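You operate a simulated robot arm through the tools that you are given. There is no shell and no other tool.

You are at the controls of a simulated robot arm. One attempt, no reset.

## Task
Oil the top of the blue-banded cedar block, clamped in the vice, with the felt dauber.
Fine: take the oil from the tin, put the dauber back and press the lid on again. Set down upright: felt dauber. A coat counts when it lies all over at full strength: go over it till it gets no stronger.

It is judged by the outcome, as a careful person would: the job done as asked, and still so three seconds after it is handed in. It fails if anything else is knocked over, pushed out of place, dropped, spilled or broken. A push-on lid holds only when it is set on centred and level and pressed home; a screw cap is set on level and turned clockwise until tight.

## Robot
A 6-joint arm with a two-finger gripper, fixed in place. Base frame: the origin is at the foot of the arm, x ahead of it, y to its left, z up; the work surface is at about z = 78. Lengths are in cm, angles in degrees, forces in N, time in s.
Its first joint turns from -166.0 to 166.0 degrees. Payload 1.71 kg.
Tool frame: the origin (TCP) lies between the finger pads and is the grasp point; the fingertips stand 2 cm ahead of it; z points along the fingers, y is the line along which they close. Largest opening 9.6 cm; the body of the gripper starts 11.3 cm behind the TCP.
Orientation is that of the tool frame in the base frame, as a unit quaternion [x, y, z, w]. With the fingers straight down and closing along the base's y, the tool's x points along the base's -x, its y along +y and its z along -z.

## Interface
- The arm moves only by the tool play_rows. Its argument "targets" is text: rows parted by semicolons, each of 7 numbers parted by spaces: the shift along the tool's x, y, z in cm, then the turn, a rotation vector about the tool's x, y, z in degrees, then the closure, from 0 (fully open) to 1 (shut). In form: x y z rx ry rz jaw; .... A call has 1 to 20 rows; each row is the pose to reach, as a shift and turn from the pose commanded when the call began, along the tool's axes at that moment. Rows are played at 5 a second. More than 5 cm and 8.6 degrees between two rows, or a gripper value outside its range, and nothing of the call is played. Where a pose cannot be reached the arm comes as near as it can. A force on the tool above 40 N (or 10 N above the force at the start of the call, whichever is more), or a blocked arm, ends the call early, and 0.2 s more pass. Each finger travels about 4.5 cm/s and halts on what it meets, pressing with about 33 N; the grip force reading is that of the motor and also rises with nothing between the fingers. The clock runs only during rows and for 0.2 s after the last one: add rows that repeat a pose to give the fingers time. The reply holds the time, the measured pose of the TCP, the force on the tool along the base axes, the opening and the grip force, in the units named above and with some noise, with the torque about the TCP (base axes, N m) and any sound that the robot's microphone picked up, and new pictures: "show" is both (left out), scene, wrist or none.
- Cameras (640 x 400 px; columns grow to the right, rows downward): "scene" is fixed at [4.91, 65.02, 138.82]; the picture's right is [-0.55, -0.84, 0.00], its down [-0.46, 0.30, -0.84] and it looks along [0.70, -0.46, -0.55] (base axes); focal length 320 px, centre (320, 200). "wrist" rides on the gripper at [6.6, 1.4, -14.5] in the tool frame; the picture's right is [-0.21, 0.98, 0.00], its down [-0.88, -0.19, -0.45] and it looks along [-0.44, -0.09, 0.90] (tool axes); focal length 275 px, centre (320, 200). There is no depth. A picture from a camera that has moved, and an enlarged one, comes with that camera's place and axes in the base frame and with its lens.
- raise_lower(by): slides the trunk up (or, below 0, down) by that many cm; the arm rides with it, the base frame stays. It gives what a move gives, with no picture.
- inspect(camera, box): a new picture of the part [left, top, right, bottom] of that camera's present view, enlarged. It takes no simulated time.
- hand_in(): hands the job in; it is judged then, once.

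Nothing tells you positions but the pictures and the camera data. Unless the task says otherwise, let go and move clear before handing in.

The tools are called after "Emit:" by a JSON object that holds its "api" and its "payload". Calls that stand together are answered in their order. play_rows: Moves the arm, as the interface text tells. Its arguments: {"type":"object","properties":{"targets":{"type":"string"},"show":{"type":"string","enum":["both","scene","wrist","none"]}},"required":["targets"]} The other tools are called the same way: raise_lower (by) slides the trunk up or down; inspect (camera, box) takes an enlarged picture of a part of a camera's view; hand_in () hands the job in.

At the start:

```text
time: 0.0
tcp_pos: [51.94, 24.13, 106.08]
tcp_rot: [-0.001, 1.0, 0.0, 0.0]
ft_force: [0.1, 0.4, 0.3]
wrist_torque: [-0.03, 0.01, 0.0]
opening: 9.59
grasp_force: 0.1
trunk travel left (down, up): [-17.5, 21.5]
```

scene: 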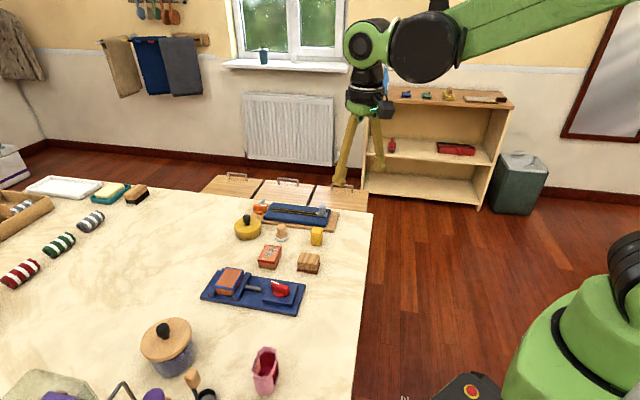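
wrist: 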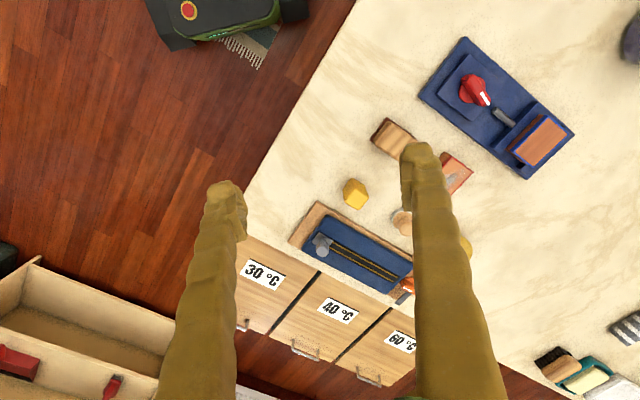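

I see a table with a blue vice holding a block, a yellow tin with a knob lid, and several small items. I'll look closer at each before moving.

Emit:
{"api": "inspect", "payload": {"camera": "scene", "box": [190, 190, 350, 320]}}

Emit:
{"api": "inspect", "payload": {"camera": "scene", "box": [190, 255, 310, 320]}}

Emit:
{"api": "inspect", "payload": {"camera": "scene", "box": [220, 190, 345, 280]}}

Emit:
{"api": "inspect", "payload": {"camera": "wrist", "box": [280, 20, 600, 300]}}

Emit:
{"api": "inspect", "payload": {"camera": "scene", "box": [0, 300, 320, 400]}}

```text
3.08 times, centred on (270, 255) of scene
camera zoom: at [4.91, 65.02, 138.82], right [-0.55, -0.84, 0.0], down [-0.46, 0.3, -0.84], along [0.7, -0.46, -0.55], focal length 986 px, centre (474, 31)
```

zoom: 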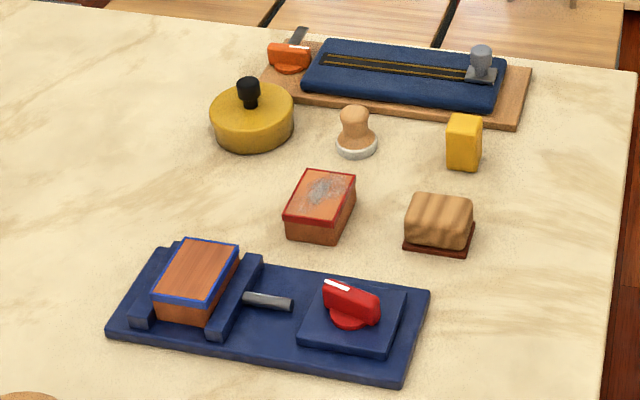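

```text
5.33 times, centred on (250, 288) of scene
camera zoom: at [4.91, 65.02, 138.82], right [-0.55, -0.84, 0.0], down [-0.46, 0.3, -0.84], along [0.7, -0.46, -0.55], focal length 1709 px, centre (693, -267)
```

zoom: 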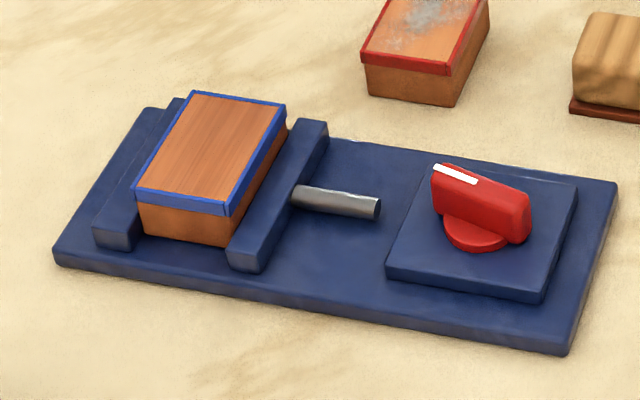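

```text
4.44 times, centred on (282, 235) of scene
camera zoom: at [4.91, 65.02, 138.82], right [-0.55, -0.84, 0.0], down [-0.46, 0.3, -0.84], along [0.7, -0.46, -0.55], focal length 1424 px, centre (487, 44)
```

zoom: 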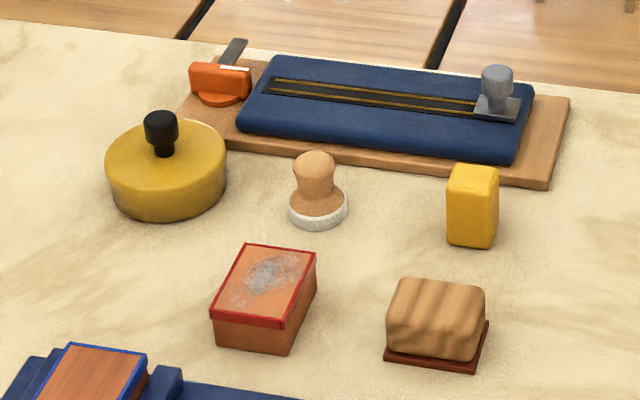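

```text
1.43 times, centred on (440, 160) of wrist
camera zoom: at [45.38, 25.5, 120.48], right [0.21, 0.98, 0.0], down [0.88, -0.18, 0.44], along [0.43, -0.09, -0.9], focal length 393 px, centre (149, 257)
```

zoom: 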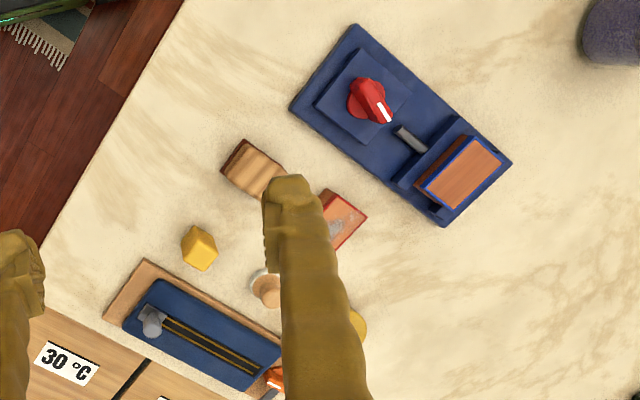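

```text
2.00 times, centred on (160, 350) of scene
camera zoom: at [4.91, 65.02, 138.82], right [-0.55, -0.84, 0.0], down [-0.46, 0.3, -0.84], along [0.7, -0.46, -0.55], focal length 641 px, centre (640, -100)
```

zoom: 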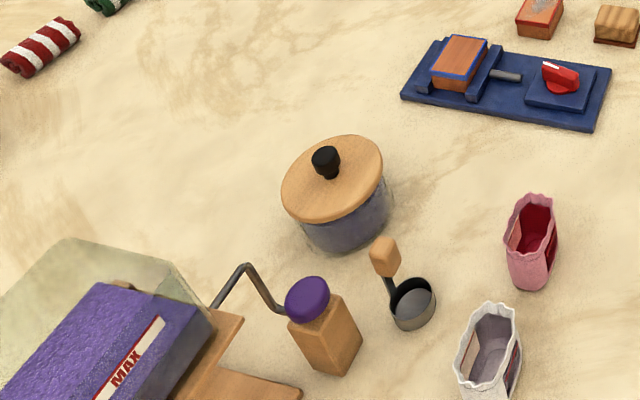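

The tin is the yellow one with the black-knobbed lid at about (78, 42), the dauber is the wooden knob with white felt at about (70, 35), and the block sits in the vice at about (59, 54). I'll move over them at a safe height to see better with the wrist camera.

Emit:
{"api": "play_rows", "payload": {"targets": "-2.5 3 0 0 0 0 0; -5 6 0 0 0 0 0; -7.5 9 0 0 0 0 0; -10 12 0 0 0 0 0; -13 15 0 0 0 0 0; -13 15 0 0 0 0 0", "show": "both"}}

```text
time: 1.4
tcp_pos: [63.1, 38.74, 106.87]
tcp_rot: [-0.001, 1.0, 0.0, 0.008]
ft_force: [0.7, 0.1, -0.3]
wrist_torque: [-0.03, 0.04, -0.02]
opening: 9.57
grasp_force: 0.0
trunk travel left (down, up): [-17.5, 21.5]
camera wrist: at [56.36, 40.16, 121.3], right [0.2, 0.98, 0.0], down [0.87, -0.18, 0.46], along [0.45, -0.09, -0.89], focal length 275 px, centre (320, 200)
```

scene: 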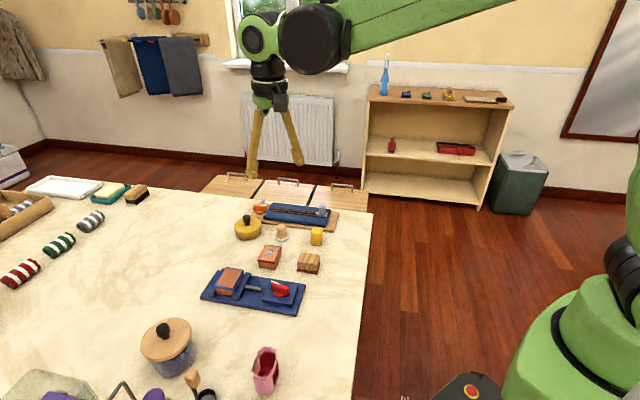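
wrist: 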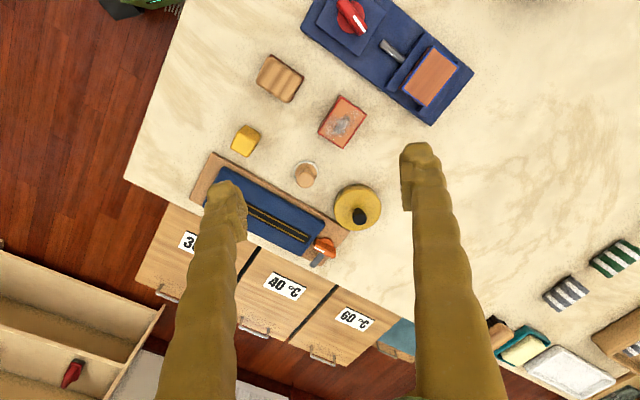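

The tin and dauber are now between the fingers in view. I'll let the arm settle and take an enlarged look.

Emit:
{"api": "play_rows", "payload": {"targets": "0 0 0 0 0 0 0; 0 0 0 0 0 0 0", "show": "wrist"}}

Emit:
{"api": "inspect", "payload": {"camera": "wrist", "box": [200, 60, 440, 260]}}

Emit:
{"api": "inspect", "payload": {"camera": "wrist", "box": [290, 0, 490, 130]}}

```text
time: 2.0
tcp_pos: [63.1, 38.61, 106.89]
tcp_rot: [-0.001, 1.0, 0.0, 0.007]
ft_force: [-0.7, 1.4, -0.5]
wrist_torque: [-0.02, 0.01, -0.02]
opening: 9.6
grasp_force: 0.0
trunk travel left (down, up): [-17.5, 21.5]
camera wrist: at [56.35, 40.1, 121.31], right [0.2, 0.98, 0.0], down [0.87, -0.18, 0.46], along [0.45, -0.09, -0.89], focal length 275 px, centre (320, 200)
```

wrist: 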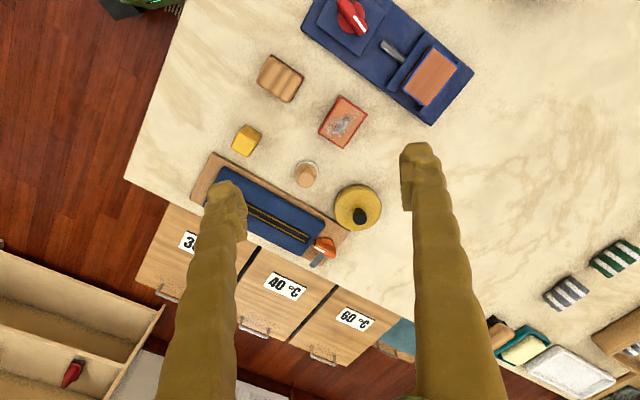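

```text
2.00 times, centred on (320, 160) of wrist
camera zoom: at [56.35, 40.1, 121.31], right [0.2, 0.98, 0.0], down [0.87, -0.18, 0.46], along [0.45, -0.09, -0.89], focal length 551 px, centre (320, 280)
```

zoom: 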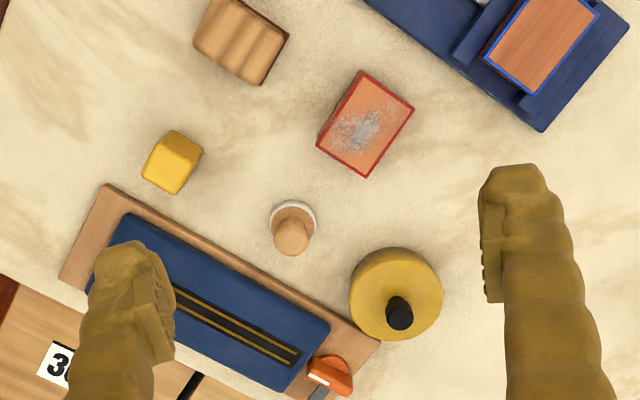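

```text
3.08 times, centred on (390, 65) of wrist
camera zoom: at [56.35, 40.1, 121.31], right [0.2, 0.98, 0.0], down [0.87, -0.18, 0.46], along [0.45, -0.09, -0.89], focal length 847 px, centre (105, 615)
```

zoom: 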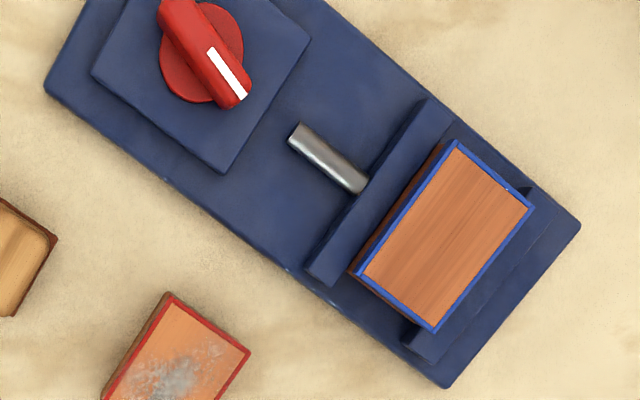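

The arm stopped short of its target at this height (x 63.1 instead of 64.9), so it is at its reach limit. I'll raise the trunk to gain reach at height, then come down over the tin and dauber.

Emit:
{"api": "raise_lower", "payload": {"by": 15}}

```text
time: 3.8
tcp_pos: [62.93, 38.67, 121.9]
tcp_rot: [-0.001, 1.0, 0.001, 0.006]
ft_force: [-0.4, -0.5, 0.0]
wrist_torque: [-0.01, 0.01, -0.04]
opening: 9.59
grasp_force: 0.0
trunk travel left (down, up): [-32.5, 6.5]
```

Trunk is up. Now I'll lower the TCP to around z = 102, near (65, 39), and check that it reaches its target.

Emit:
{"api": "play_rows", "payload": {"targets": "0 0 4 0 0 0 0; 0 0 8 0 0 0 0; 0 0 12 0 0 0 0; 0 0 16 0 0 0 0; 0 0 20 0 0 0 0; 0 0 20 0 0 0 0; 0 0 20 0 0 0 0", "show": "wrist"}}

```text
time: 5.3
tcp_pos: [62.99, 38.25, 102.19]
tcp_rot: [0.0, 1.0, 0.0, 0.008]
ft_force: [0.1, 0.4, 0.3]
wrist_torque: [0.03, -0.01, -0.02]
opening: 9.6
grasp_force: 0.0
trunk travel left (down, up): [-32.5, 6.5]
camera wrist: at [56.42, 39.67, 116.5], right [0.2, 0.98, 0.0], down [0.87, -0.18, 0.46], along [0.45, -0.09, -0.89], focal length 275 px, centre (320, 200)
```

wrist: 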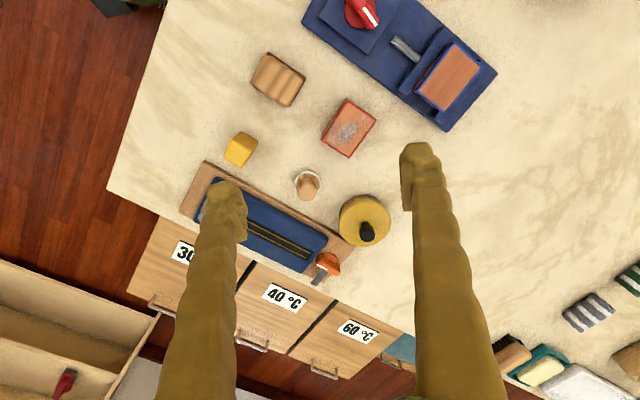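

The tin sits near (78.6, 41.9) and the dauber near (72.3, 34.6). I'll straighten the small tilt and move over the tin for a closer look at the lid knob.

Emit:
{"api": "play_rows", "payload": {"targets": "-3 0.7 1 0 0.3 0 0; -6 1.4 2 0 0.6 0 0; -9 2.1 3 0 0.9 0 0; -12 2.8 4 0 0.9 0 0; -15.4 3.6 5 0 0.9 0 0; -15.4 3.6 5 0 0.9 0 0; -15.4 3.6 5 0 0.9 0 0", "show": "wrist"}}

Emit:
{"api": "inspect", "payload": {"camera": "wrist", "box": [220, 40, 420, 200]}}

```text
time: 7.0
tcp_pos: [78.68, 42.35, 97.33]
tcp_rot: [-0.001, 1.0, 0.0, -0.002]
ft_force: [0.5, -0.3, 0.3]
wrist_torque: [0.01, -0.02, -0.03]
opening: 9.58
grasp_force: 0.1
trunk travel left (down, up): [-32.5, 6.5]
camera wrist: at [72.21, 43.77, 111.86], right [0.2, 0.98, 0.0], down [0.88, -0.18, 0.44], along [0.43, -0.09, -0.9], focal length 275 px, centre (320, 200)
```

wrist: 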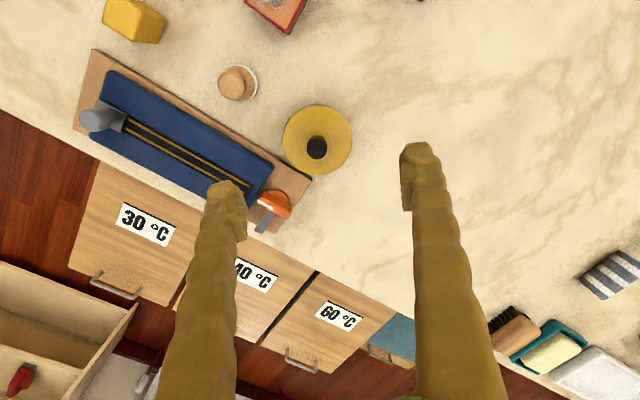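

```text
2.50 times, centred on (320, 120) of wrist
camera zoom: at [72.21, 43.77, 111.86], right [0.2, 0.98, 0.0], down [0.88, -0.18, 0.44], along [0.43, -0.09, -0.9], focal length 688 px, centre (320, 400)
```

zoom: 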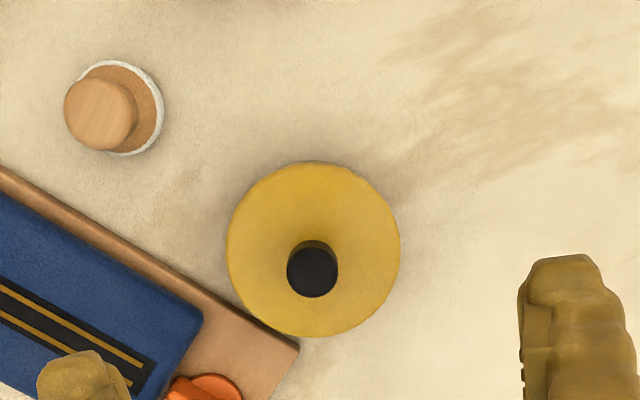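

The lid knob looks to be at about (79.5, 41.9), its top near z = 85, and the tin is about 7.8 cm across. I'll half-close the fingers and come down to hover above the knob for a finer check.

Emit:
{"api": "play_rows", "payload": {"targets": "-0.4 -0.2 3 0 -0.2 0 0.2; -0.85 -0.5 6 0 -0.2 0 0.4; -0.85 -0.5 7.3 0 -0.2 0 0.5; -0.85 -0.5 7.3 0 -0.2 0 0.5; -0.85 -0.5 7.3 0 -0.2 0 0.5", "show": "both"}}

Emit:
{"api": "inspect", "payload": {"camera": "wrist", "box": [220, 80, 420, 240]}}

Emit:
{"api": "inspect", "payload": {"camera": "scene", "box": [200, 180, 300, 260]}}

```text
time: 8.2
tcp_pos: [79.6, 41.82, 89.94]
tcp_rot: [-0.002, 1.0, 0.0, 0.001]
ft_force: [1.2, -0.8, -0.2]
wrist_torque: [0.01, 0.02, -0.01]
opening: 4.8
grasp_force: 0.1
trunk travel left (down, up): [-32.5, 6.5]
camera wrist: at [73.13, 43.14, 104.42], right [0.21, 0.98, 0.0], down [0.88, -0.18, 0.45], along [0.44, -0.09, -0.9], focal length 275 px, centre (320, 200)
```

scene: 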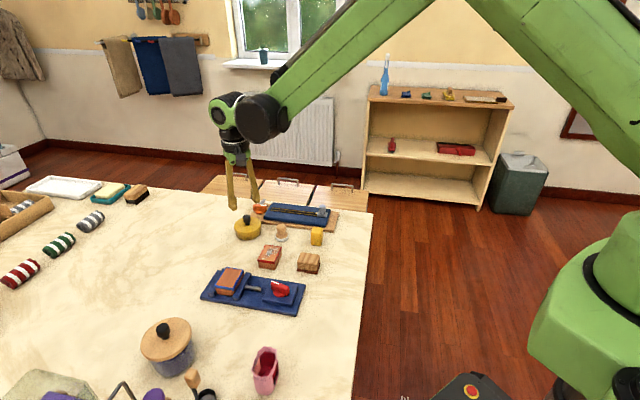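
wrist: 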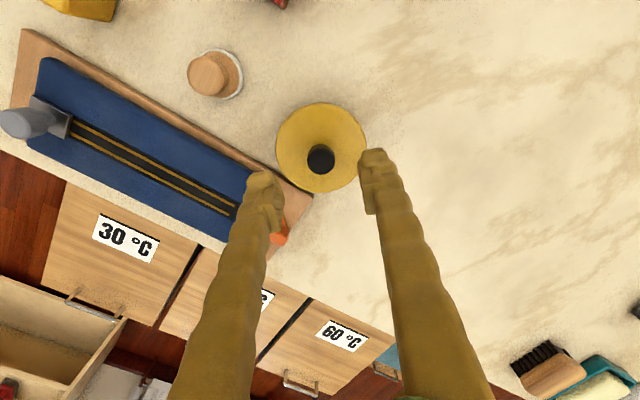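

```text
2.50 times, centred on (320, 160) of wrist
camera zoom: at [73.13, 43.14, 104.42], right [0.21, 0.98, 0.0], down [0.88, -0.18, 0.45], along [0.44, -0.09, -0.9], focal length 688 px, centre (320, 300)
```

zoom: 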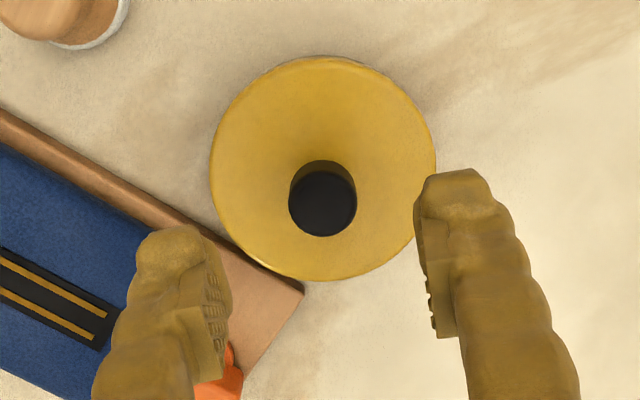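

```text
5.00 times, centred on (250, 220) of scene
camera zoom: at [4.91, 65.02, 138.82], right [-0.55, -0.84, 0.0], down [-0.46, 0.3, -0.84], along [0.7, -0.46, -0.55], focal length 1602 px, centre (670, 100)
```

zoom: 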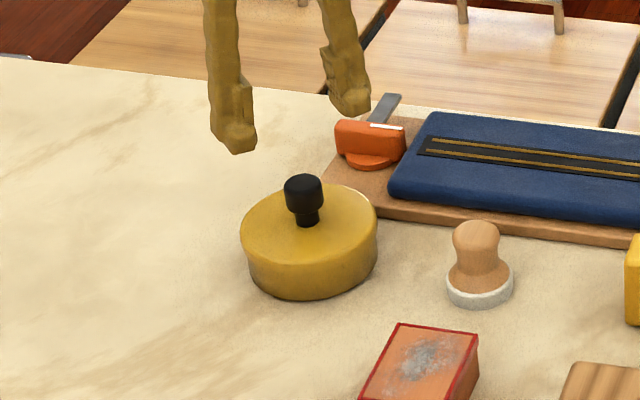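

The knob is centred at about (79.5, 41.9) with its head between roughly z = 82.5 and 84.5. I'll descend so that the fingertips straddle the head just above the lid.

Emit:
{"api": "play_rows", "payload": {"targets": "0.1 0.05 2 0 0 0 0.5; 0.1 0.05 4 0 0 0 0.5; 0.1 0.05 5 0 0 0 0.5; 0.1 0.05 5.6 0 0 0 0.5; 0.1 0.05 5.6 0 0 0 0.5", "show": "both"}}

Emit:
{"api": "inspect", "payload": {"camera": "scene", "box": [200, 180, 300, 260]}}

```text
time: 9.3
tcp_pos: [79.61, 41.9, 84.29]
tcp_rot: [-0.001, 1.0, 0.001, 0.001]
ft_force: [-0.1, -0.9, -1.0]
wrist_torque: [-0.02, -0.01, 0.0]
opening: 4.8
grasp_force: 0.0
trunk travel left (down, up): [-32.5, 6.5]
camera wrist: at [72.99, 43.27, 98.69], right [0.21, 0.98, 0.0], down [0.88, -0.18, 0.45], along [0.44, -0.09, -0.9], focal length 275 px, centre (320, 200)
```

scene: 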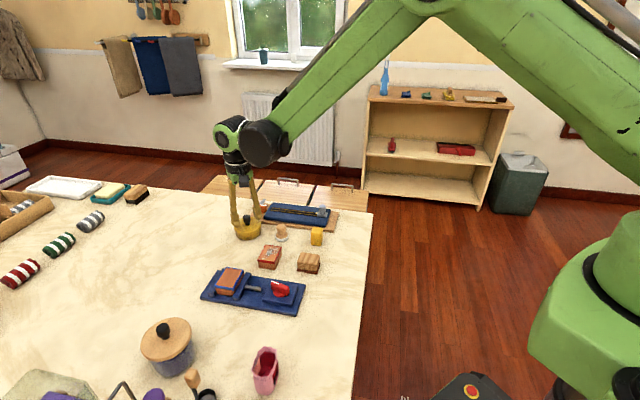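
wrist: 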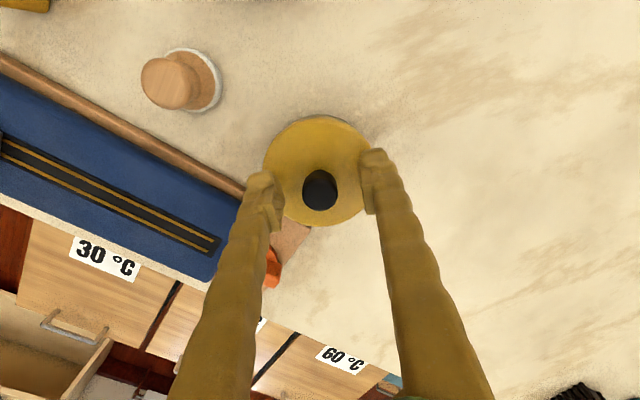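

```text
5.00 times, centred on (250, 220) of scene
camera zoom: at [4.91, 65.02, 138.82], right [-0.55, -0.84, 0.0], down [-0.46, 0.3, -0.84], along [0.7, -0.46, -0.55], focal length 1602 px, centre (670, 100)
```

zoom: 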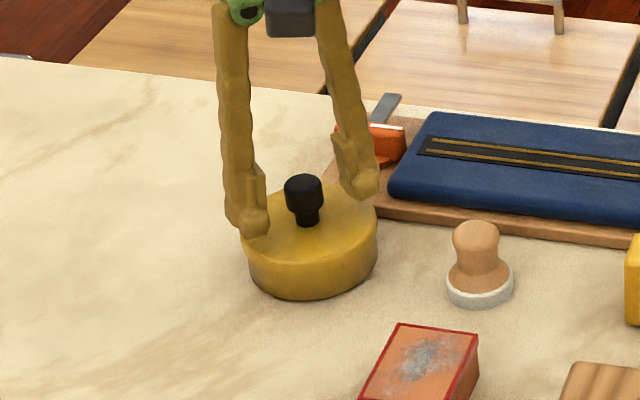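

The fingers straddle the knob evenly with the tips just clear of the lid. Now I'll close on the knob.

Emit:
{"api": "play_rows", "payload": {"targets": "0 0 0 0 0 0 0.6; 0 0 0 0 0 0 0.7; 0 0 0 0 0 0 0.8; 0 0 0 0 0 0 0.9; 0 0 0 0 0 0 1; 0 0 0 0 0 0 1; 0 0 0 0 0 0 1", "show": "wrist"}}

```text
time: 10.9
tcp_pos: [79.58, 41.8, 84.11]
tcp_rot: [-0.001, 1.0, 0.001, 0.001]
ft_force: [-0.8, -0.4, -0.5]
wrist_torque: [-0.01, -0.02, 0.0]
opening: 1.97
grasp_force: 33.3
trunk travel left (down, up): [-32.5, 6.5]
heard: snap
camera wrist: at [72.99, 43.27, 98.71], right [0.21, 0.98, 0.0], down [0.88, -0.18, 0.45], along [0.44, -0.09, -0.9], focal length 275 px, centre (320, 200)
```

wrist: 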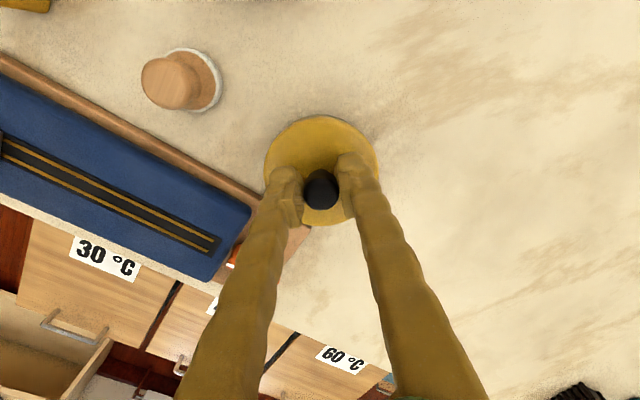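

The knob is gripped at 1.97 cm and I heard a snap, possibly the lid popping loose. I'll lift very gently to see whether the lid leaves the tin.

Emit:
{"api": "play_rows", "payload": {"targets": "0 0 -0.2 0 0 0 1; 0 0 -0.4 0 0 0 1; 0 0 -0.7 0 0 0 1; 0 0 -1 0 0 0 1; 0 0 -1 0 0 0 1", "show": "both"}}

Emit:
{"api": "inspect", "payload": {"camera": "scene", "box": [200, 180, 300, 260]}}

```text
time: 12.2
tcp_pos: [79.53, 41.93, 85.17]
tcp_rot: [-0.001, 1.0, 0.001, 0.001]
ft_force: [-0.9, 0.2, 0.4]
wrist_torque: [0.0, -0.02, -0.03]
opening: 1.95
grasp_force: 33.4
trunk travel left (down, up): [-32.5, 6.5]
camera wrist: at [72.96, 43.35, 99.68], right [0.21, 0.98, 0.0], down [0.88, -0.18, 0.45], along [0.44, -0.09, -0.9], focal length 275 px, centre (320, 200)
```

scene: 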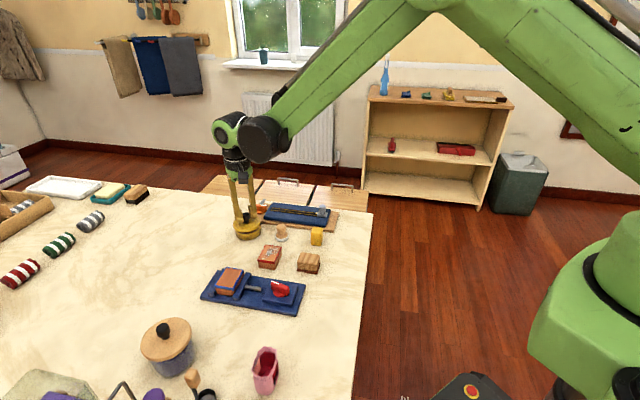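
wrist: 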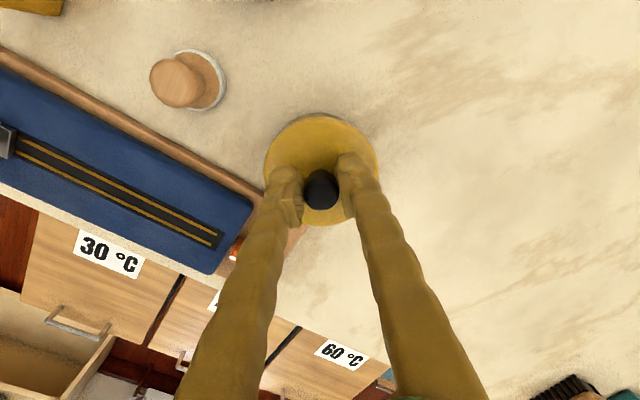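

```text
5.00 times, centred on (250, 220) of scene
camera zoom: at [4.91, 65.02, 138.82], right [-0.55, -0.84, 0.0], down [-0.46, 0.3, -0.84], along [0.7, -0.46, -0.55], focal length 1602 px, centre (670, 100)
```

zoom: 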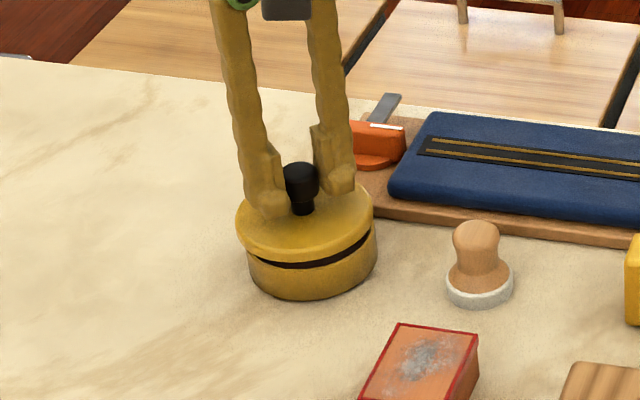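

The lid came off cleanly and the tin stayed put. I'll lift clear and carry the lid to the empty spot at about (75.5, 53), then check from above before setting it down.

Emit:
{"api": "play_rows", "payload": {"targets": "0 0 -1.5 0 0 0 1; 0 0 -3.5 0 0 0 1; 0 0 -6 0 0 0 1; 0.5 1.5 -7 0 0 0 1; 1.3 4 -7 0 0 0 1; 2.3 6.5 -7 0 0 0 1; 3.3 9 -7 0 0 0 1; 4 11.1 -7 0 0 0 1; 4 11.1 -7 0 0 0 1; 4 11.1 -7 0 0 0 1", "show": "both"}}

Emit:
{"api": "inspect", "payload": {"camera": "scene", "box": [180, 170, 300, 270]}}

```text
time: 14.3
tcp_pos: [75.69, 52.87, 92.3]
tcp_rot: [-0.001, 1.0, 0.0, 0.001]
ft_force: [0.3, -0.3, -0.8]
wrist_torque: [0.01, 0.0, 0.01]
opening: 1.96
grasp_force: 32.2
trunk travel left (down, up): [-32.5, 6.5]
camera wrist: at [69.12, 54.32, 106.79], right [0.21, 0.98, 0.0], down [0.88, -0.18, 0.45], along [0.44, -0.09, -0.9], focal length 275 px, centre (320, 200)
```

scene: 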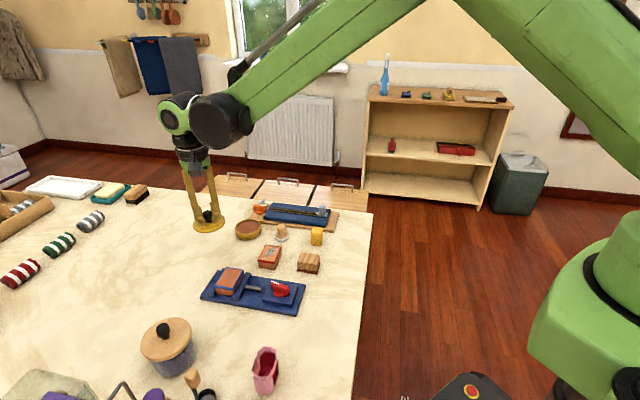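
wrist: 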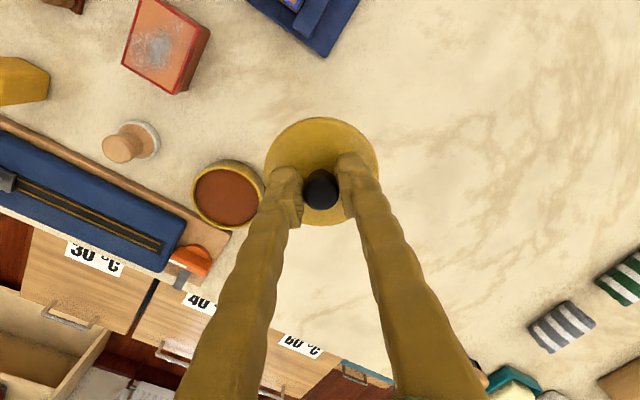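

```text
4.00 times, centred on (240, 220) of scene
camera zoom: at [4.91, 65.02, 138.82], right [-0.55, -0.84, 0.0], down [-0.46, 0.3, -0.84], along [0.7, -0.46, -0.55], focal length 1282 px, centre (640, 120)
```

zoom: 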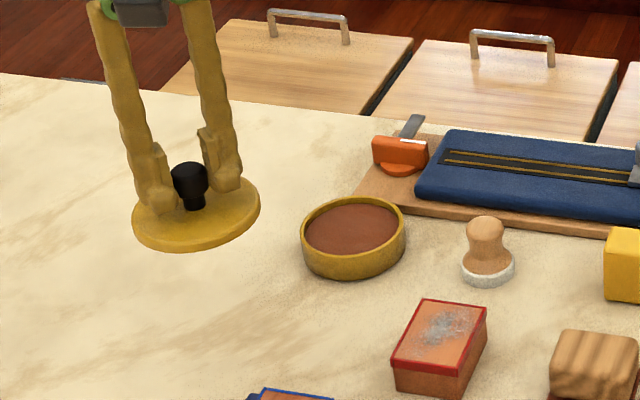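

The lid is a thin disc and the tin shows brown oil inside. The spot below is clear, so I'll lower the lid, slowing near the surface.

Emit:
{"api": "play_rows", "payload": {"targets": "0 0 2.5 0 0 0 1; 0 0 5 0 0 0 1; 0 0 7 0 0 0 1; 0 0 8.5 0 0 0 1; 0 0 9.3 0 0 0 1; 0 0 9.6 0 0 0 1; 0 0 9.6 0 0 0 1", "show": "scene"}}

Emit:
{"api": "inspect", "payload": {"camera": "scene", "box": [180, 190, 280, 270]}}

```text
time: 15.9
tcp_pos: [75.77, 53.06, 82.59]
tcp_rot: [-0.001, 1.0, -0.001, 0.001]
ft_force: [0.1, 0.8, -1.7]
wrist_torque: [-0.03, -0.01, -0.02]
opening: 1.98
grasp_force: 32.3
trunk travel left (down, up): [-32.5, 6.5]
```

scene: 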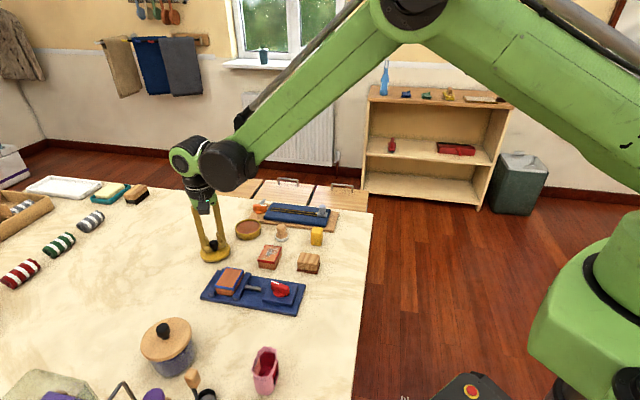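

```text
5.00 times, centred on (230, 230) of scene
camera zoom: at [4.91, 65.02, 138.82], right [-0.55, -0.84, 0.0], down [-0.46, 0.3, -0.84], along [0.7, -0.46, -0.55], focal length 1602 px, centre (770, 50)
```

zoom: 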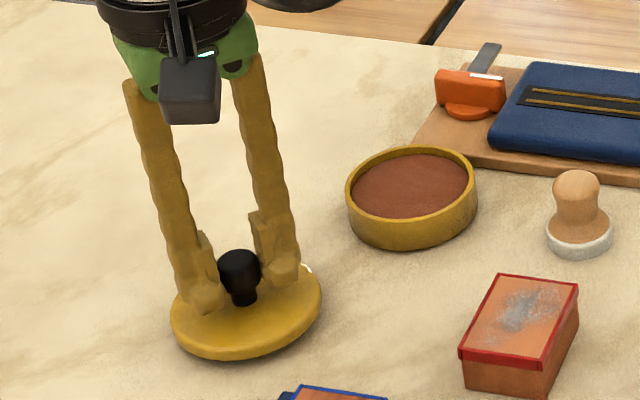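

The lid is almost down with a small gap. I'll creep lower in 0.2 cm steps.

Emit:
{"api": "play_rows", "payload": {"targets": "0 0 0.2 0 0 0 1; 0 0 0.4 0 0 0 1; 0 0 0.5 0 0 0 1; 0 0 0.5 0 0 0 1", "show": "none"}}

Emit:
{"api": "inspect", "payload": {"camera": "scene", "box": [190, 210, 250, 270]}}

```text
time: 16.9
tcp_pos: [75.59, 53.02, 82.22]
tcp_rot: [-0.001, 1.0, 0.0, 0.002]
ft_force: [0.2, -0.5, -0.3]
wrist_torque: [0.01, 0.0, 0.0]
opening: 1.98
grasp_force: 32.8
trunk travel left (down, up): [-32.5, 6.5]
```

```text
6.67 times, centred on (220, 240) of scene
camera zoom: at [4.91, 65.02, 138.82], right [-0.55, -0.84, 0.0], down [-0.46, 0.3, -0.84], along [0.7, -0.46, -0.55], focal length 2137 px, centre (987, -67)
```

zoom: 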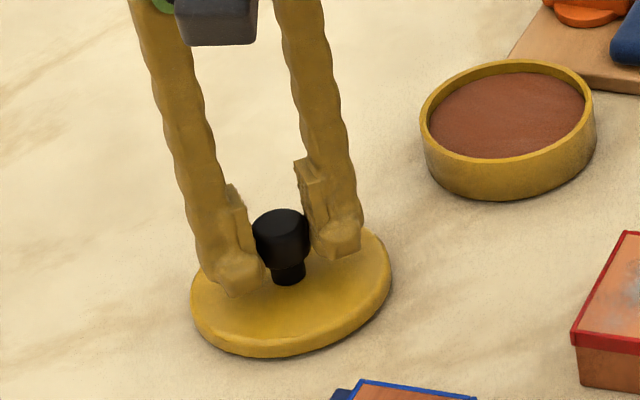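

Emit:
{"api": "play_rows", "payload": {"targets": "0 0 0.1 0 0 0 1; 0 0 0.2 0 0 0 1; 0 0 0.3 0 0 0 1; 0 0 0.3 0 0 0 1", "show": "none"}}

```text
time: 17.9
tcp_pos: [75.66, 52.87, 81.93]
tcp_rot: [-0.001, 1.0, 0.0, 0.001]
ft_force: [0.1, -0.6, -1.0]
wrist_torque: [-0.03, -0.03, 0.0]
opening: 1.94
grasp_force: 33.4
trunk travel left (down, up): [-32.5, 6.5]
```

No contact force yet; I'll keep creeping down.

Emit:
{"api": "play_rows", "payload": {"targets": "0 0 0.1 0 0 0 1; 0 0 0.2 0 0 0 1; 0 0 0.3 0 0 0 1; 0 0 0.3 0 0 0 1", "show": "none"}}

Emit:
{"api": "inspect", "payload": {"camera": "scene", "box": [190, 210, 250, 270]}}

```text
time: 18.9
tcp_pos: [74.18, 53.08, 82.93]
tcp_rot: [-0.001, 1.0, 0.0, 0.009]
ft_force: [-1.2, 0.1, 0.0]
wrist_torque: [0.04, -0.06, 0.02]
opening: 1.92
grasp_force: 32.7
trunk travel left (down, up): [-32.5, 6.5]
stopped in row 4: the force on the tool passed its limit at 41 N (the readings are from after the stop); the commanded pose is now the measured one
```

```text
6.67 times, centred on (220, 240) of scene
camera zoom: at [4.91, 65.02, 138.82], right [-0.55, -0.84, 0.0], down [-0.46, 0.3, -0.84], along [0.7, -0.46, -0.55], focal length 2137 px, centre (987, -67)
```

zoom: 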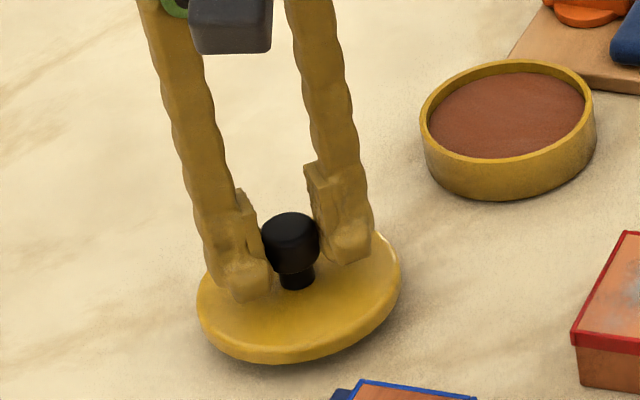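

The lid touched the table at about TCP z = 81.8 and the arm recoiled with a small tilt, still holding the lid. I'll re-level it, go back over the spot, and stop just short of contact at about z = 82.0.

Emit:
{"api": "play_rows", "payload": {"targets": "-0.4 0 0 0 0.4 0 1; -0.9 -0.05 0 0 0.8 0 1; -1.3 -0.1 0 0 1 0 1; -1.3 -0.1 0 0 1 0 1; -1.3 -0.1 0 0 1 0 1", "show": "wrist"}}

Emit:
{"api": "inspect", "payload": {"camera": "scene", "box": [190, 210, 250, 270]}}

```text
time: 20.1
tcp_pos: [75.64, 52.94, 82.8]
tcp_rot: [-0.002, 1.0, 0.0, -0.001]
ft_force: [0.4, -1.2, -1.4]
wrist_torque: [0.04, 0.02, 0.01]
opening: 1.94
grasp_force: 32.9
trunk travel left (down, up): [-32.5, 6.5]
camera wrist: at [69.21, 54.29, 97.26], right [0.2, 0.98, 0.0], down [0.88, -0.18, 0.44], along [0.43, -0.09, -0.9], focal length 275 px, centre (320, 200)
```

wrist: 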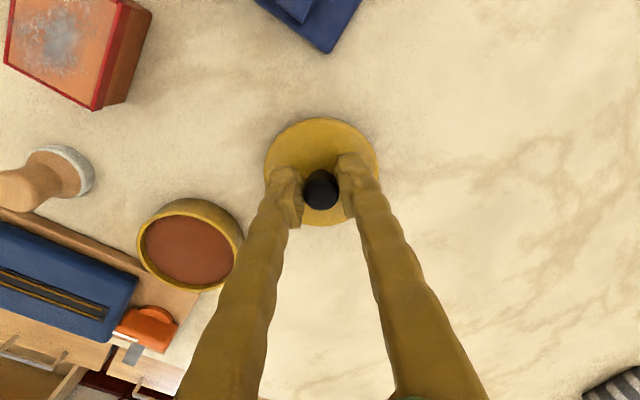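

```text
6.67 times, centred on (220, 240) of scene
camera zoom: at [4.91, 65.02, 138.82], right [-0.55, -0.84, 0.0], down [-0.46, 0.3, -0.84], along [0.7, -0.46, -0.55], focal length 2137 px, centre (987, -67)
```

zoom: 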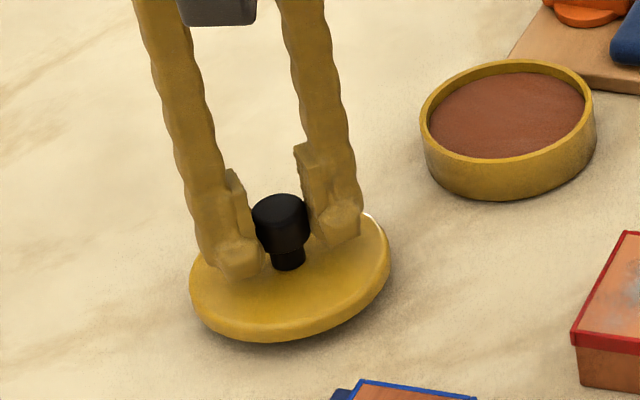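

Emit:
{"api": "play_rows", "payload": {"targets": "0 0 0.3 0 -0.1 0 1; 0 0 0.6 0 -0.1 0 1; 0 0 0.8 0 -0.1 0 1; 0 0 0.85 0 -0.1 0 1; 0 0 0.85 0 -0.1 0 1", "show": "none"}}

Emit:
{"api": "inspect", "payload": {"camera": "scene", "box": [190, 210, 250, 270]}}

```text
time: 21.3
tcp_pos: [75.72, 52.81, 81.95]
tcp_rot: [-0.002, 1.0, 0.001, 0.0]
ft_force: [0.7, -0.6, -0.3]
wrist_torque: [0.0, -0.03, 0.0]
opening: 1.97
grasp_force: 32.9
trunk travel left (down, up): [-32.5, 6.5]
```

```text
6.67 times, centred on (220, 240) of scene
camera zoom: at [4.91, 65.02, 138.82], right [-0.55, -0.84, 0.0], down [-0.46, 0.3, -0.84], along [0.7, -0.46, -0.55], focal length 2137 px, centre (987, -67)
```

zoom: 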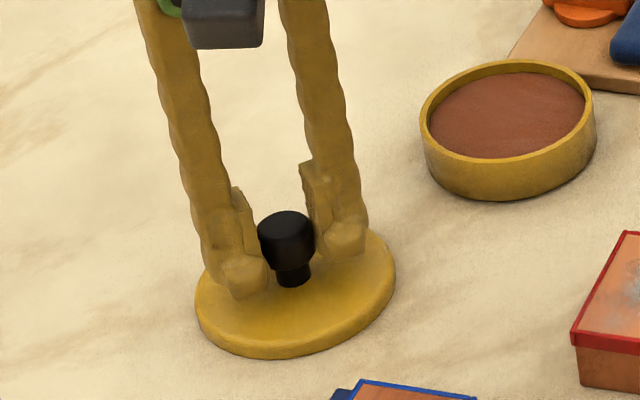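

Emit:
{"api": "play_rows", "payload": {"targets": "0 0 0.07 0 0 0 1; 0 0 0.07 0 0 0 1", "show": "none"}}

```text
time: 21.9
tcp_pos: [75.53, 52.84, 81.99]
tcp_rot: [-0.001, 1.0, 0.002, 0.0]
ft_force: [-1.3, 0.5, -0.9]
wrist_torque: [-0.01, -0.01, 0.0]
opening: 1.98
grasp_force: 33.5
trunk travel left (down, up): [-32.5, 6.5]
```

Emit:
{"api": "play_rows", "payload": {"targets": "0 0 0.07 0 0 0 1; 0 0 0.07 0 0 0 1", "show": "none"}}

```text
time: 22.5
tcp_pos: [75.67, 52.86, 81.8]
tcp_rot: [-0.001, 1.0, 0.001, 0.001]
ft_force: [1.2, 1.0, 2.8]
wrist_torque: [-0.01, -0.03, 0.0]
opening: 1.96
grasp_force: 32.9
trunk travel left (down, up): [-32.5, 6.5]
```

Light contact (2.8 N) shows the lid is resting on the table. I'll open the fingers and rise straight up.

Emit:
{"api": "play_rows", "payload": {"targets": "0 0 0 0 0 0 0.75; 0 0 0 0 0 0 0.65; 0 0 0 0 0 0 0.55; 0 0 0 0 0 0 0.5; 0 0 0 0 0 0 0.5; 0 0 -2 0 0 0 0.5; 0 0 -5 0 0 0 0.5; 0 0 -8 0 0 0 0.5; 0 0 -11 0 0 0 0.5; 0 0 -11 0 0 0 0.5", "show": "both"}}

Emit:
{"api": "inspect", "payload": {"camera": "scene", "box": [190, 200, 310, 280]}}

Emit:
{"api": "inspect", "payload": {"camera": "wrist", "box": [60, 60, 400, 260]}}

```text
time: 24.7
tcp_pos: [75.67, 52.79, 92.87]
tcp_rot: [-0.001, 1.0, 0.0, 0.0]
ft_force: [0.5, 0.5, 0.6]
wrist_torque: [0.02, -0.02, 0.04]
opening: 4.8
grasp_force: 0.0
trunk travel left (down, up): [-32.5, 6.5]
camera wrist: at [69.06, 54.23, 107.31], right [0.2, 0.98, 0.0], down [0.88, -0.18, 0.45], along [0.44, -0.09, -0.9], focal length 275 px, centre (320, 200)
```

scene: 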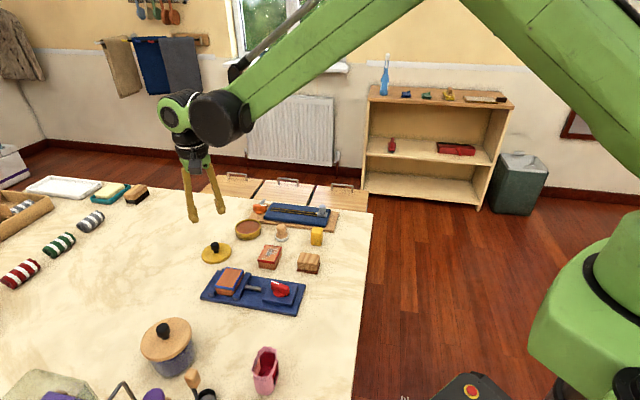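
wrist: 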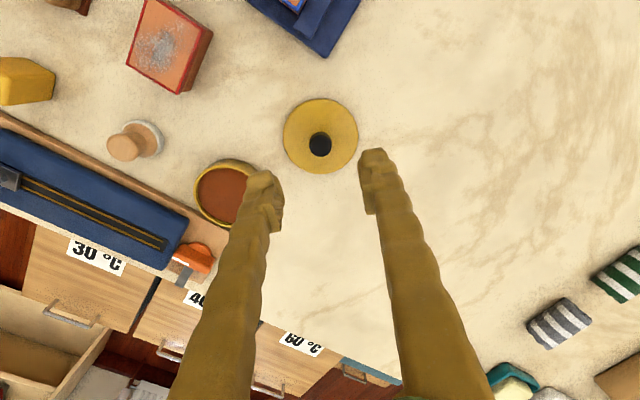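

```text
5.00 times, centred on (250, 240) of scene
camera zoom: at [4.91, 65.02, 138.82], right [-0.55, -0.84, 0.0], down [-0.46, 0.3, -0.84], along [0.7, -0.46, -0.55], focal length 1602 px, centre (670, 0)
```

zoom: 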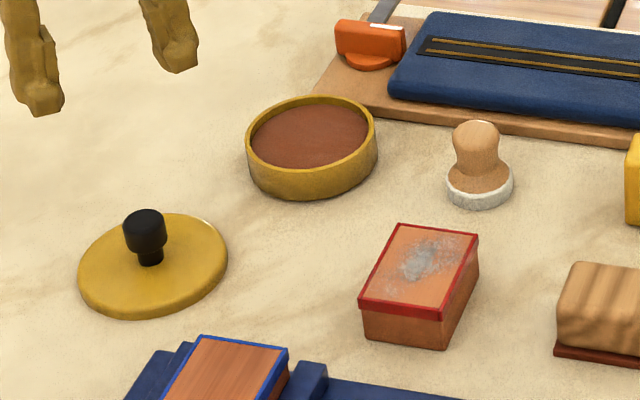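

```text
1.88 times, centred on (230, 160) of wrist
camera zoom: at [69.06, 54.23, 107.31], right [0.2, 0.98, 0.0], down [0.88, -0.18, 0.45], along [0.44, -0.09, -0.9], focal length 518 px, centre (489, 275)
```

zoom: 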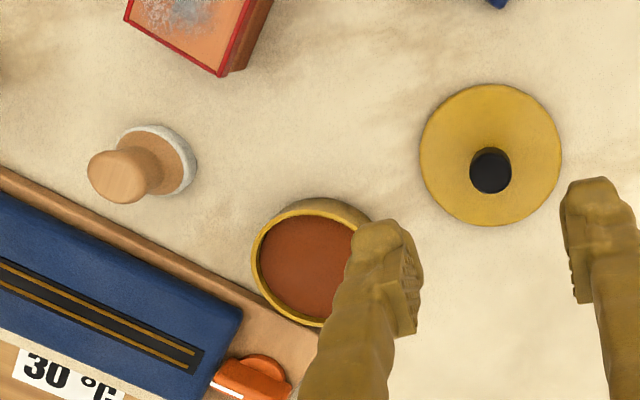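

The lid is resting flat at about (75.6, 52.9). Next is the dauber at about (72.2, 34.7); I'll move above it and look.

Emit:
{"api": "play_rows", "payload": {"targets": "0.6 -3 0 0 0 0 0.45; 1.2 -6 0 0 0 0 0.45; 1.8 -9 0 0 0 0 0.45; 2.4 -12 0 0 0 0 0.45; 3 -15 0 0 0 0 0.45; 3.4 -18.1 0 0 0 0 0.45; 3.4 -18.1 1.5 0 0 0 0.45; 3.4 -18.1 1.5 0 0 0 0.45", "show": "wrist"}}

Emit:
{"api": "inspect", "payload": {"camera": "wrist", "box": [220, 80, 420, 240]}}

```text
time: 26.5
tcp_pos: [72.36, 34.84, 91.16]
tcp_rot: [-0.001, 1.0, 0.001, 0.001]
ft_force: [1.2, 0.7, -0.1]
wrist_torque: [-0.01, 0.01, -0.02]
opening: 5.26
grasp_force: 0.1
trunk travel left (down, up): [-32.5, 6.5]
camera wrist: at [65.81, 36.31, 105.69], right [0.2, 0.98, 0.0], down [0.88, -0.18, 0.45], along [0.44, -0.09, -0.9], focal length 275 px, centre (320, 200)
```

wrist: 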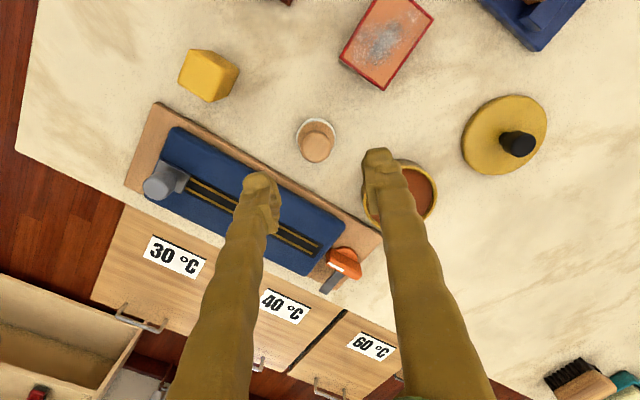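

```text
2.50 times, centred on (320, 160) of wrist
camera zoom: at [65.81, 36.31, 105.69], right [0.2, 0.98, 0.0], down [0.88, -0.18, 0.45], along [0.44, -0.09, -0.9], focal length 688 px, centre (320, 300)
```

zoom: 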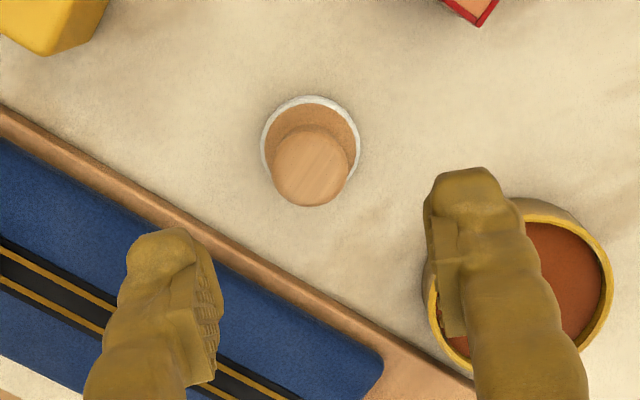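

The dauber is centred at about (72.24, 34.58) with the knob top near z = 82.4. I'll descend to grip the round of the handle above its flare.

Emit:
{"api": "play_rows", "payload": {"targets": "0.1 -0.25 3 0 0 0 0.45; 0.1 -0.25 5.5 0 0 0 0.45; 0.1 -0.25 7.5 0 0 0 0.45; 0.1 -0.25 8.7 0 0 0 0.45; 0.1 -0.25 9 0 0 0 0.45; 0.1 -0.25 9 0 0 0 0.45", "show": "both"}}

Emit:
{"api": "inspect", "payload": {"camera": "scene", "box": [240, 190, 320, 250]}}

```text
time: 27.9
tcp_pos: [72.21, 34.59, 82.29]
tcp_rot: [-0.001, 1.0, 0.0, 0.001]
ft_force: [0.1, -0.2, 0.5]
wrist_torque: [0.0, -0.01, -0.03]
opening: 5.28
grasp_force: 0.0
trunk travel left (down, up): [-32.5, 6.5]
camera wrist: at [65.68, 35.98, 96.73], right [0.2, 0.98, 0.0], down [0.88, -0.18, 0.45], along [0.44, -0.09, -0.9], focal length 275 px, centre (320, 200)
```

scene: 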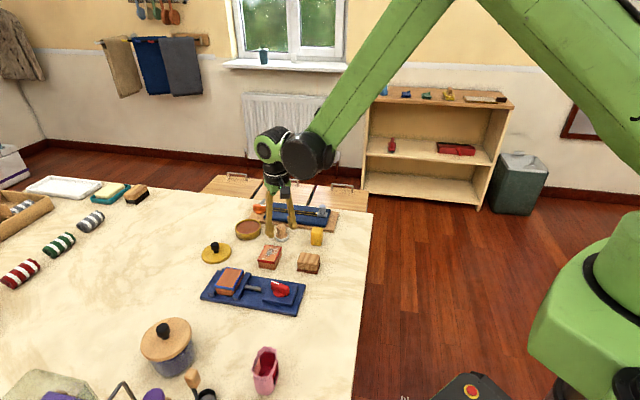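
wrist: 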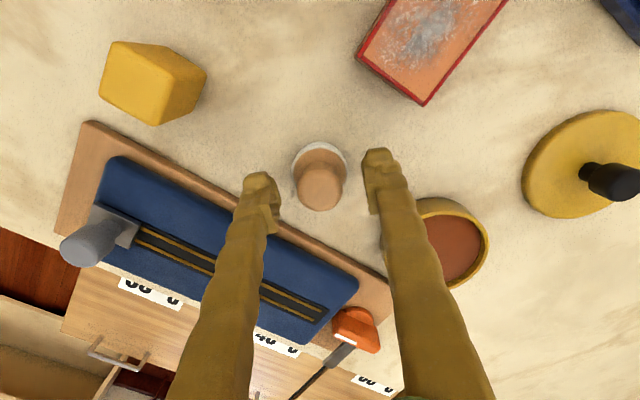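

```text
6.67 times, centred on (280, 220) of scene
camera zoom: at [4.91, 65.02, 138.82], right [-0.55, -0.84, 0.0], down [-0.46, 0.3, -0.84], along [0.7, -0.46, -0.55], focal length 2137 px, centre (587, 67)
```

zoom: 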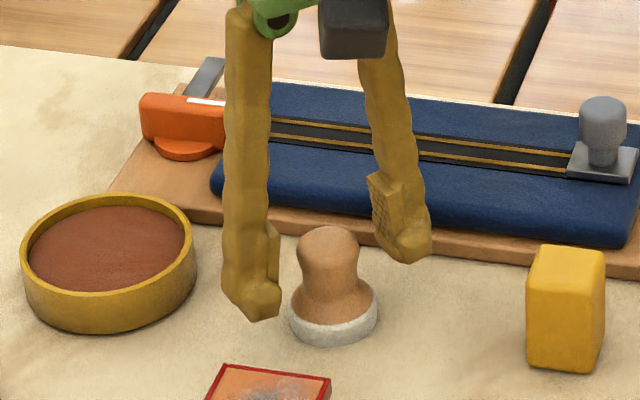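

The fingers straddle the handle evenly. Closing on it now.

Emit:
{"api": "play_rows", "payload": {"targets": "0 0 0 0 0 0 0.55; 0 0 0 0 0 0 0.63; 0 0 0 0 0 0 0.7; 0 0 0 0 0 0 0.8; 0 0 0 0 0 0 0.9; 0 0 0 0 0 0 1; 0 0 0 0 0 0 1", "show": "wrist"}}

Emit:
{"api": "inspect", "payload": {"camera": "scene", "box": [240, 190, 320, 250]}}

```text
time: 29.5
tcp_pos: [72.28, 34.62, 82.18]
tcp_rot: [-0.001, 1.0, 0.001, 0.0]
ft_force: [-0.4, 0.8, 0.6]
wrist_torque: [0.0, 0.03, 0.01]
opening: 2.53
grasp_force: 33.2
trunk travel left (down, up): [-32.5, 6.5]
camera wrist: at [65.69, 35.97, 96.75], right [0.2, 0.98, 0.0], down [0.88, -0.18, 0.45], along [0.44, -0.09, -0.9], focal length 275 px, centre (320, 200)
```

wrist: 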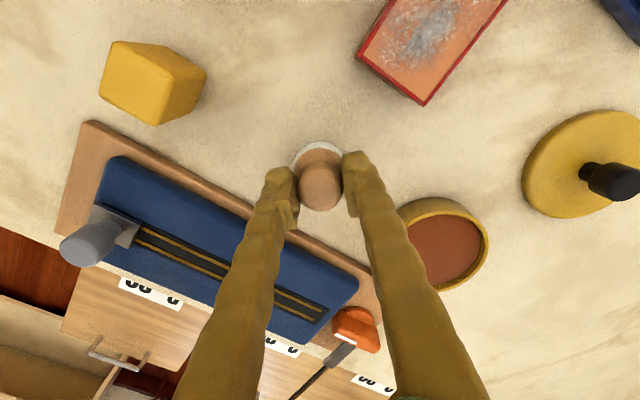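

```text
6.67 times, centred on (280, 220) of scene
camera zoom: at [4.91, 65.02, 138.82], right [-0.55, -0.84, 0.0], down [-0.46, 0.3, -0.84], along [0.7, -0.46, -0.55], focal length 2137 px, centre (587, 67)
```

zoom: 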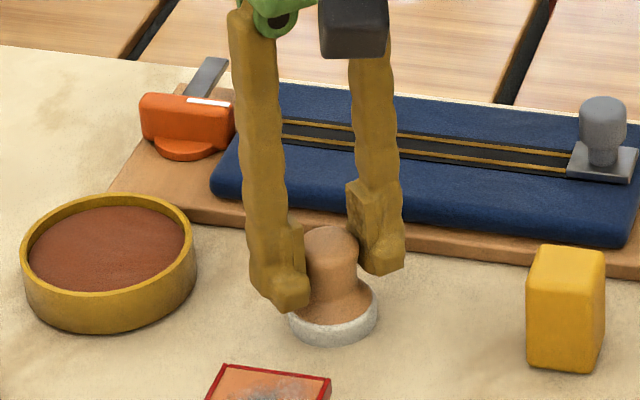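

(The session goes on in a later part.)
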